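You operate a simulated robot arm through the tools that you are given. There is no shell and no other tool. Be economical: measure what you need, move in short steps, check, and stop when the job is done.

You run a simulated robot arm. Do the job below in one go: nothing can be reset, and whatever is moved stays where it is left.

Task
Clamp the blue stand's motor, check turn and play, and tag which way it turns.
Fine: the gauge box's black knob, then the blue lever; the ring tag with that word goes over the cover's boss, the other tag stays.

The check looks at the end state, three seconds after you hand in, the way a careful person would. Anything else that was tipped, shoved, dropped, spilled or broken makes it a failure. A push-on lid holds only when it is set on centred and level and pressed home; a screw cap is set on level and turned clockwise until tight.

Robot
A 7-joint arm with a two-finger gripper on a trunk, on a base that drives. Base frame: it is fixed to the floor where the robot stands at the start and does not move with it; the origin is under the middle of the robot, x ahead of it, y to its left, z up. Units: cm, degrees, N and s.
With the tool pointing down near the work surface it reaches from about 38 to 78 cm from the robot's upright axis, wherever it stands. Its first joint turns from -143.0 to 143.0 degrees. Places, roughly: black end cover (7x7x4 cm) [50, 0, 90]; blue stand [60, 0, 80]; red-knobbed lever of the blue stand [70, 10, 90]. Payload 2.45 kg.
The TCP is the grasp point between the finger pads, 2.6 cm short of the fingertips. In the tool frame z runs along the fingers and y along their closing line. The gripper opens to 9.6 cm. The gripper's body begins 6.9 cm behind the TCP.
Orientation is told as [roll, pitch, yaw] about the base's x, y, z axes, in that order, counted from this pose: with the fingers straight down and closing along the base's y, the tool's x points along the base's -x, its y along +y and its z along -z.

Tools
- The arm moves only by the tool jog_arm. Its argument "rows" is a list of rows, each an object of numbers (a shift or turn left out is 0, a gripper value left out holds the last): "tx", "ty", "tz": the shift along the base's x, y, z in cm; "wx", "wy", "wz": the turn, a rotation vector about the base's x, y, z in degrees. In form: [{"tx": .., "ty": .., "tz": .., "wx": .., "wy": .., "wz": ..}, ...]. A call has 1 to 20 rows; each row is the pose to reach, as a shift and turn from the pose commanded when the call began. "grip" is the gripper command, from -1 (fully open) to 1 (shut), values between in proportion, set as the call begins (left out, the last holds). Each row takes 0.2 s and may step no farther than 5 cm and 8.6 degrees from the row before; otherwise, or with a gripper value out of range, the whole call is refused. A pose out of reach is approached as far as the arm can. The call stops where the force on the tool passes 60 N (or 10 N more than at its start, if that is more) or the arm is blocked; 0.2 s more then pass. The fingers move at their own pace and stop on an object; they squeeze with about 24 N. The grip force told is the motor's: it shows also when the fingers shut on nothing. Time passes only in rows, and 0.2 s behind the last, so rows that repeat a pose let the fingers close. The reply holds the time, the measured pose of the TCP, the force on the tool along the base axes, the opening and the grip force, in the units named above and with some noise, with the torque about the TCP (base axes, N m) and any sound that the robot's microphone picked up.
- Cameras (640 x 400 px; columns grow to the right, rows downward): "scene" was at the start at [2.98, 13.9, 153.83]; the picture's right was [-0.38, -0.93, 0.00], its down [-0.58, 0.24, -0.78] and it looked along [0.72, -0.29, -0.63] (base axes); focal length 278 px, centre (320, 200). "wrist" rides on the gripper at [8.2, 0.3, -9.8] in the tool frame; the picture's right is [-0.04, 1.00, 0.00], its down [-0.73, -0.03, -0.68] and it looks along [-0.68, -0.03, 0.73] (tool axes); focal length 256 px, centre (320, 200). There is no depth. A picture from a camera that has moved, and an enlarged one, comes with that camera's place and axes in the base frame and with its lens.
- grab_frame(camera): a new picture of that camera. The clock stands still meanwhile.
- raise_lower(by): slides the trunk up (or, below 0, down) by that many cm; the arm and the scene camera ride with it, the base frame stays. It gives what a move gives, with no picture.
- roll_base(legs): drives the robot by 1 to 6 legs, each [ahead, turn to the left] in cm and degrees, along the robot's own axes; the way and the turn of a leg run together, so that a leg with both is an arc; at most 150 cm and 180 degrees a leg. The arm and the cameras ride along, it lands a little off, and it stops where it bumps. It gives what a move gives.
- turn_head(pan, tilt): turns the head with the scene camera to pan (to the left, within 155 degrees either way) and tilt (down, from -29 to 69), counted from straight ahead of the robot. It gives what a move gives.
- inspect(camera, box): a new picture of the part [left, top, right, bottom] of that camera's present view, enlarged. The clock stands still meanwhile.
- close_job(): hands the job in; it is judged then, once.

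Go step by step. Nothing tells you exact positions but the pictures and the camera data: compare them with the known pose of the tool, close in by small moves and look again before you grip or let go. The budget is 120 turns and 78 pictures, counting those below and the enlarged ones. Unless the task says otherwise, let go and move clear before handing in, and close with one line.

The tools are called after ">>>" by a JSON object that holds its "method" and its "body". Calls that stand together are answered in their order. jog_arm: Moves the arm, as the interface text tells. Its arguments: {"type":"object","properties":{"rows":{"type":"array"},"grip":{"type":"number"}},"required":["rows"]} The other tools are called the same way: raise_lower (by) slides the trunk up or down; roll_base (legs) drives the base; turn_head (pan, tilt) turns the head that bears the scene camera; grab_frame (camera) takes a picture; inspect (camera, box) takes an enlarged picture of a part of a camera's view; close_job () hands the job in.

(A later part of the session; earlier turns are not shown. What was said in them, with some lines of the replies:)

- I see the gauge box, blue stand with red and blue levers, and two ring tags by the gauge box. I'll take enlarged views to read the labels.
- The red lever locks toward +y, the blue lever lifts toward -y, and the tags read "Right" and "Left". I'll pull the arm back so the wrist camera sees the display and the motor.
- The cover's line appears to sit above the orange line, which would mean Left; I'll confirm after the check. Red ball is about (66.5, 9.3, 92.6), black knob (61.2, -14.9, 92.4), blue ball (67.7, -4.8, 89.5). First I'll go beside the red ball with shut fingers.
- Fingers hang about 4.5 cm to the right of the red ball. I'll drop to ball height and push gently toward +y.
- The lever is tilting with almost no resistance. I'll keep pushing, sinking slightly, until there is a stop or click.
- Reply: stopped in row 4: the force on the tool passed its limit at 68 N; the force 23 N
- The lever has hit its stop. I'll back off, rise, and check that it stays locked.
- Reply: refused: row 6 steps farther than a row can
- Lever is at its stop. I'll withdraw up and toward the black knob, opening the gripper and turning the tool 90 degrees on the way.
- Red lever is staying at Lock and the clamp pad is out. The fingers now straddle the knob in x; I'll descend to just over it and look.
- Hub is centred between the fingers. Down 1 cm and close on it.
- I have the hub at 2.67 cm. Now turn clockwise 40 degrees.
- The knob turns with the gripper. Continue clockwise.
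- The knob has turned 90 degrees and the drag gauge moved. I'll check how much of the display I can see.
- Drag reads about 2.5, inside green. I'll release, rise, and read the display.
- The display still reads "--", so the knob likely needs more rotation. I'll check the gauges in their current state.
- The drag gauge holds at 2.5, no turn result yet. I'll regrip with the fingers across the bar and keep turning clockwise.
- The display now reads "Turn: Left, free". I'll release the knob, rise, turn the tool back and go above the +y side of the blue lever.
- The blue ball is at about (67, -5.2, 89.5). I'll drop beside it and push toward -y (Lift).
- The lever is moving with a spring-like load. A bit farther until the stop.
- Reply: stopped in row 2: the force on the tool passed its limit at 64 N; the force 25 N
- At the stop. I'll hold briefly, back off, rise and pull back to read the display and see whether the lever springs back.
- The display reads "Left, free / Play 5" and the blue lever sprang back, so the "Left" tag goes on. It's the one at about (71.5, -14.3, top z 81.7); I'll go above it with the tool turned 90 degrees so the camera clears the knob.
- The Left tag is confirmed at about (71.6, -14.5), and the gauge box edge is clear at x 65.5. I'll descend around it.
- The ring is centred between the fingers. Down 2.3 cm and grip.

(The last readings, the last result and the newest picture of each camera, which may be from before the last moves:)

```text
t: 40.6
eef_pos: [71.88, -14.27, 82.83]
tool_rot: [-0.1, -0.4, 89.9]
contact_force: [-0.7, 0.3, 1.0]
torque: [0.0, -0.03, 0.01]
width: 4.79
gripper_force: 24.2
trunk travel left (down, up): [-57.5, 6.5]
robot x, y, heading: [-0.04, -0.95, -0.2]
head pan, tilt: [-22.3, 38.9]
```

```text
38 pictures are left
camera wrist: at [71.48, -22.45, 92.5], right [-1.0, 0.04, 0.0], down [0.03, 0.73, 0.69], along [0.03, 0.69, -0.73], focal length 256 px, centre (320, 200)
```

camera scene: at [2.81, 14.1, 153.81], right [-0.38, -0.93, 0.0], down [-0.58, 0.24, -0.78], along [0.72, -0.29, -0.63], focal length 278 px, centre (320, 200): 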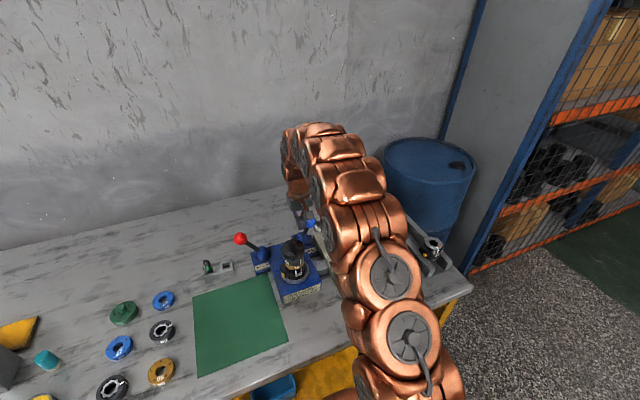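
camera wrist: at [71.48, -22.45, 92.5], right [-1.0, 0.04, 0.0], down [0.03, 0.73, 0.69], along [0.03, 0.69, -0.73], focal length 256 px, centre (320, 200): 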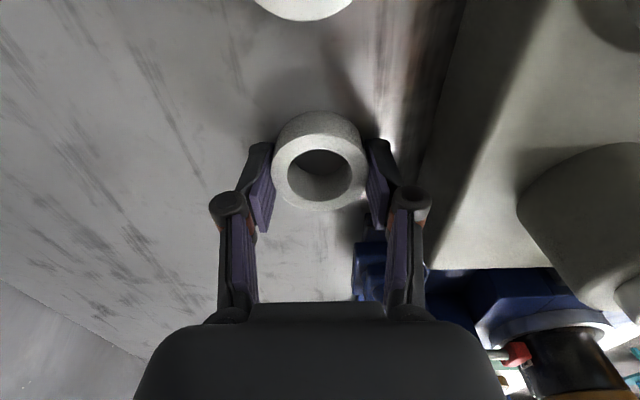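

I hold the ring centred on the TCP, 4.79 cm wide. Lift and carry it above the cover's boss at about (53.5, 1.8).

>>> {"method": "jog_arm", "body": {"rows": [{"tz": 3}, {"tz": 7}, {"tz": 11}, {"tz": 15}, {"tz": 19}, {"tz": 21, "tx": -3, "ty": 2.5}, {"tz": 21, "tx": -6.5, "ty": 5.5}, {"tz": 21, "tx": -10, "ty": 8.5}, {"tz": 21, "tx": -13.5, "ty": 11.5}, {"tz": 21, "tx": -16, "ty": 14}, {"tz": 21, "tx": -18.4, "ty": 16.1}]}}

>>> {"method": "grab_frame", "body": {"camera": "wrist"}}

>>> {"method": "inspect", "body": {"camera": "scene", "box": [220, 190, 360, 280]}}

```text
t: 43.0
eef_pos: [53.42, 1.55, 103.93]
tool_rot: [-0.2, -0.5, 89.9]
contact_force: [0.8, -0.1, 0.6]
torque: [0.02, 0.01, -0.02]
width: 4.77
gripper_force: 23.8
trunk travel left (down, up): [-57.5, 6.5]
robot x, y, heading: [0.32, -0.93, 0.1]
head pan, tilt: [-22.3, 38.9]
```

```text
37 pictures are left
camera wrist: at [53.05, -6.49, 113.5], right [-1.0, 0.04, 0.0], down [0.03, 0.73, 0.69], along [0.03, 0.69, -0.73], focal length 256 px, centre (320, 200)
```

wrist: 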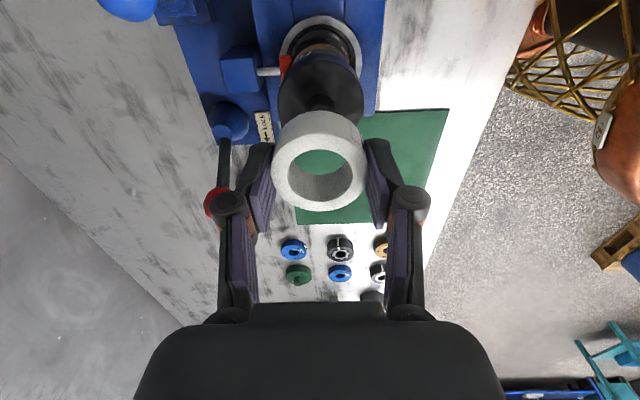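

```text
4.44 times, centred on (290, 235) of scene
camera zoom: at [2.99, 13.94, 153.83], right [-0.38, -0.93, 0.0], down [-0.58, 0.24, -0.78], along [0.72, -0.3, -0.63], focal length 1238 px, centre (453, 44)
```

zoom: 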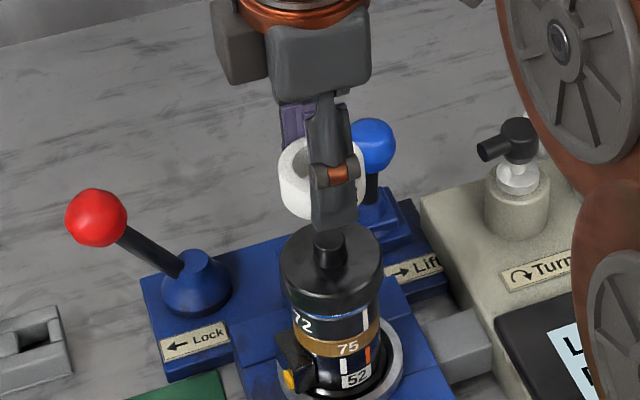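

The ring appears aligned with the boss in x and laterally. I'll lower to just above it and check from both cameras.

>>> {"method": "jog_arm", "body": {"rows": [{"tz": -1.5}, {"tz": -3}, {"tz": -3}]}}

>>> {"method": "grab_frame", "body": {"camera": "wrist"}}

>>> {"method": "inspect", "body": {"camera": "scene", "box": [260, 210, 330, 255]}}

```text
t: 43.8
eef_pos: [53.52, 1.6, 100.96]
tool_rot: [-0.2, -0.5, 89.9]
contact_force: [-0.4, 0.4, -0.3]
torque: [-0.01, 0.01, -0.02]
width: 4.78
gripper_force: 24.2
trunk travel left (down, up): [-57.5, 6.5]
robot x, y, heading: [0.15, -1.19, -0.1]
head pan, tilt: [-22.3, 38.9]
```

```text
35 pictures are left
camera wrist: at [53.07, -6.55, 110.6], right [-1.0, 0.04, 0.0], down [0.03, 0.73, 0.69], along [0.03, 0.69, -0.73], focal length 256 px, centre (320, 200)
```

wrist: 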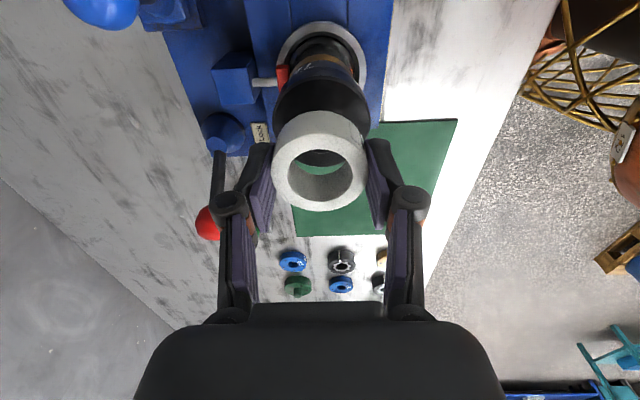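

```text
8.89 times, centred on (295, 232) of scene
camera zoom: at [2.96, 13.95, 153.83], right [-0.38, -0.93, 0.0], down [-0.58, 0.24, -0.78], along [0.72, -0.3, -0.63], focal length 2475 px, centre (542, -89)
```

zoom: 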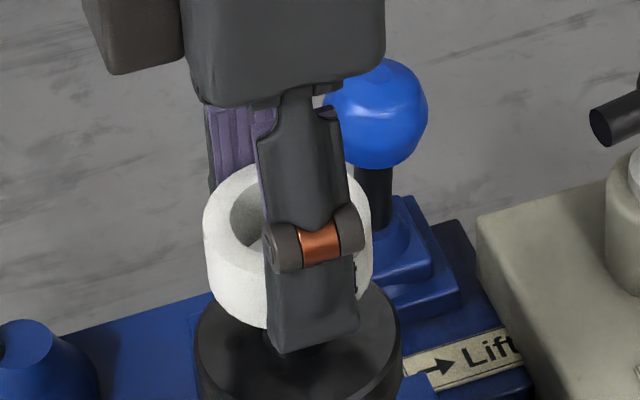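

Ring and cover line up within a millimetre or two. I'll lower in small steps over the boss.

>>> {"method": "jog_arm", "body": {"rows": [{"tz": -0.8}, {"tz": -1.4}, {"tz": -2.0}, {"tz": -2.4}]}}

>>> {"method": "inspect", "body": {"camera": "scene", "box": [260, 210, 330, 255]}}

>>> {"method": "inspect", "body": {"camera": "wrist", "box": [240, 60, 400, 220]}}

```text
t: 44.8
eef_pos: [53.43, 1.78, 98.45]
tool_rot: [-0.2, -0.5, 89.8]
contact_force: [-0.7, -0.5, -0.3]
torque: [0.01, 0.02, 0.0]
width: 4.79
gripper_force: 24.6
trunk travel left (down, up): [-57.5, 6.5]
robot x, y, heading: [-0.1, -1.2, -0.2]
head pan, tilt: [-22.3, 38.9]
```

```text
8.89 times, centred on (295, 232) of scene
camera zoom: at [2.96, 13.95, 153.83], right [-0.38, -0.93, 0.0], down [-0.58, 0.24, -0.78], along [0.72, -0.3, -0.63], focal length 2475 px, centre (542, -89)
```

zoom: 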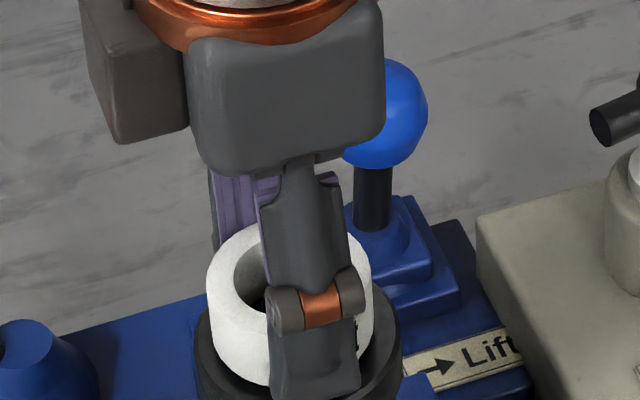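

```text
2.50 times, centred on (320, 140) of wrist
camera zoom: at [52.99, -6.43, 108.15], right [-1.0, 0.04, 0.0], down [0.03, 0.73, 0.69], along [0.03, 0.69, -0.73], focal length 640 px, centre (320, 350)
```

zoom: 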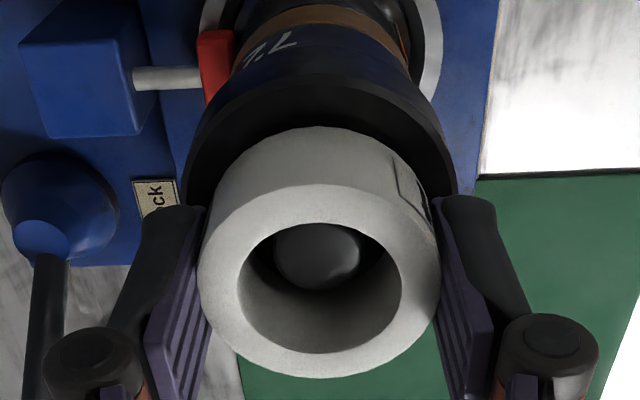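

The boss is visible within the hole, centred in x. A little lower and look again.

>>> {"method": "jog_arm", "body": {"rows": [{"tz": -0.3}, {"tz": -0.6}]}}

>>> {"method": "inspect", "body": {"camera": "wrist", "box": [240, 60, 400, 220]}}

```text
t: 45.4
eef_pos: [53.48, 1.75, 98.1]
tool_rot: [-0.4, -0.6, 89.9]
contact_force: [1.1, 0.4, 18.2]
torque: [-0.08, 0.0, -0.14]
width: 4.78
gripper_force: 23.7
trunk travel left (down, up): [-57.5, 6.5]
robot x, y, heading: [-0.31, -1.15, -0.1]
head pan, tilt: [-22.3, 38.9]
```

```text
2.50 times, centred on (320, 140) of wrist
camera zoom: at [53.05, -6.43, 107.72], right [-1.0, 0.04, -0.01], down [0.03, 0.73, 0.69], along [0.03, 0.69, -0.73], focal length 640 px, centre (320, 350)
```

zoom: 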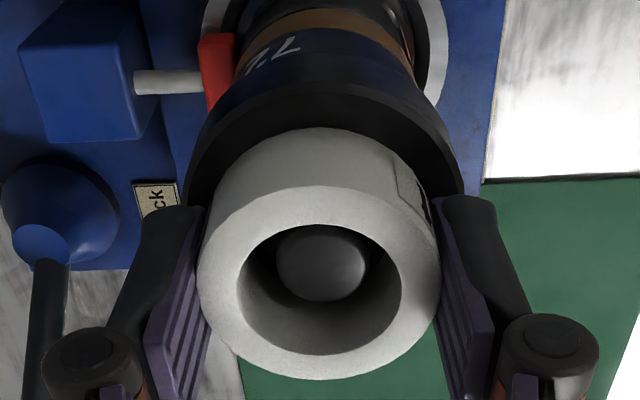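

The ring is around the boss (boss top about 1 cm below the ring's top) and pressing on the cover at 18 N. I'll ease up a touch, open, and look.

>>> {"method": "jog_arm", "body": {"rows": [{"tz": 0.15}, {"tz": 0.15}]}}

>>> {"method": "jog_arm", "body": {"grip": -0.2, "rows": [{}, {}, {}, {}]}}

>>> {"method": "inspect", "body": {"camera": "wrist", "box": [240, 60, 400, 220]}}

>>> {"method": "inspect", "body": {"camera": "scene", "box": [260, 210, 330, 255]}}

```text
t: 46.0
eef_pos: [53.46, 1.64, 98.02]
tool_rot: [-0.1, -0.5, 89.9]
contact_force: [3.1, -1.9, 9.2]
torque: [-0.02, -0.19, -0.03]
width: 4.76
gripper_force: 24.0
trunk travel left (down, up): [-57.5, 6.5]
robot x, y, heading: [0.23, -1.21, 0.2]
head pan, tilt: [-22.3, 38.9]
```

```text
t: 47.0
eef_pos: [53.47, 1.76, 98.09]
tool_rot: [-0.2, -0.6, 90.0]
contact_force: [-0.3, 0.0, -0.3]
torque: [-0.03, 0.0, -0.01]
width: 5.76
gripper_force: 0.0
trunk travel left (down, up): [-57.5, 6.5]
robot x, y, heading: [0.33, -0.91, 0.2]
head pan, tilt: [-22.3, 38.9]
```

```text
2.50 times, centred on (320, 140) of wrist
camera zoom: at [53.07, -6.41, 107.72], right [-1.0, 0.04, 0.0], down [0.03, 0.73, 0.69], along [0.03, 0.69, -0.73], focal length 640 px, centre (320, 350)
```

zoom: 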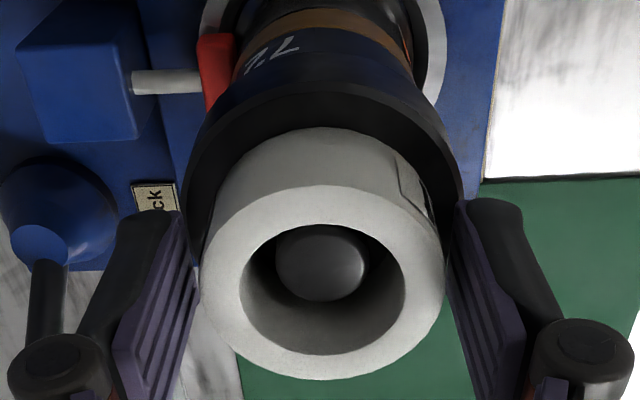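

```text
8.89 times, centred on (295, 232) of scene
camera zoom: at [2.96, 13.95, 153.83], right [-0.38, -0.93, 0.0], down [-0.58, 0.24, -0.78], along [0.72, -0.3, -0.63], focal length 2475 px, centre (542, -89)
```

zoom: 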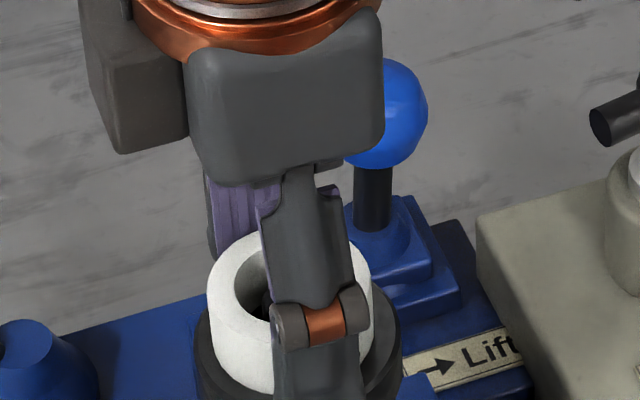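

The ring rests level round the boss. Rise straight up, pull away, and take a final look.

>>> {"method": "jog_arm", "body": {"rows": [{"tz": 1.5}, {"tz": 4}, {"tz": 8}, {"tz": 12}, {"tz": 16}, {"tz": 16, "ty": -4}, {"tz": 16, "ty": -8}, {"tz": 16, "ty": -12}, {"tz": 16, "ty": -16}, {"tz": 16, "ty": -20}, {"tz": 16, "ty": -24}]}}

>>> {"method": "inspect", "body": {"camera": "scene", "box": [220, 190, 380, 300]}}

>>> {"method": "inspect", "body": {"camera": "scene", "box": [260, 220, 330, 285]}}

>>> {"method": "grab_frame", "body": {"camera": "wrist"}}

```text
t: 49.4
eef_pos: [53.78, -22.04, 113.81]
tool_rot: [-0.2, -0.5, 89.9]
contact_force: [-0.5, 0.0, 0.5]
torque: [0.01, 0.02, -0.05]
width: 5.74
gripper_force: 0.0
trunk travel left (down, up): [-57.5, 6.5]
robot x, y, heading: [0.17, -1.27, 0.0]
head pan, tilt: [-22.3, 38.9]
```

```text
3.64 times, centred on (300, 245) of scene
camera zoom: at [2.96, 13.97, 153.83], right [-0.38, -0.93, 0.0], down [-0.58, 0.24, -0.78], along [0.72, -0.3, -0.63], focal length 1012 px, centre (393, 36)
```

zoom: 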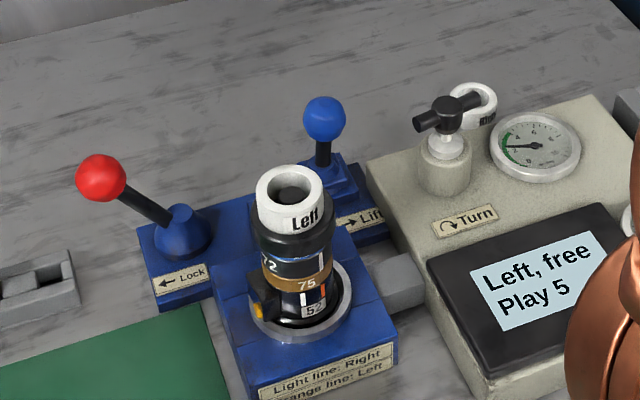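

```text
6.15 times, centred on (295, 252) of scene
camera zoom: at [2.96, 13.97, 153.83], right [-0.38, -0.93, 0.0], down [-0.58, 0.24, -0.78], along [0.72, -0.3, -0.63], focal length 1713 px, centre (474, -123)
```

zoom: 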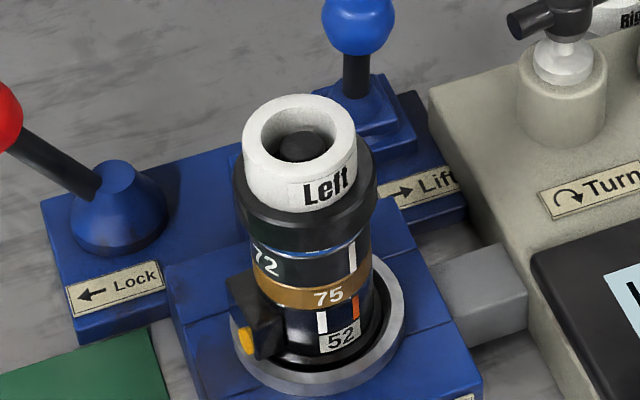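

```text
26 pictures are left
camera wrist: at [53.27, -30.32, 123.56], right [-1.0, 0.04, 0.0], down [0.03, 0.73, 0.69], along [0.03, 0.69, -0.73], focal length 256 px, centre (320, 200)
```

wrist: 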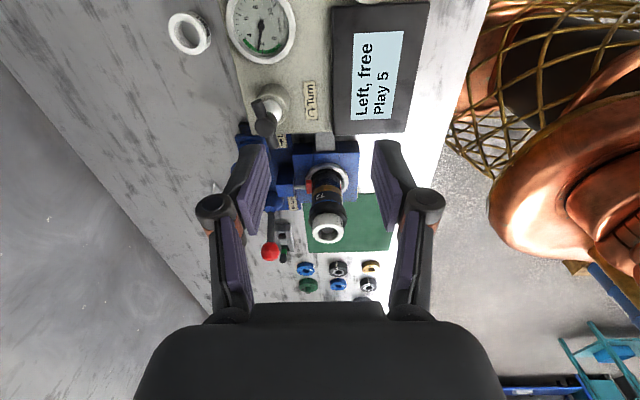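

The "Left" tag sits level on the boss, the "Right" tag is untouched, the red lever is at Lock, and the display reads "Left, free / Play 5". Handing in.

>>> {"method": "close_job", "body": {}}

```text
The job is handed in.
```

The motor is clamped and checked: it turns left and free with a play of 5, so the "Left" tag is over the cover's boss and the "Right" tag is where it was.
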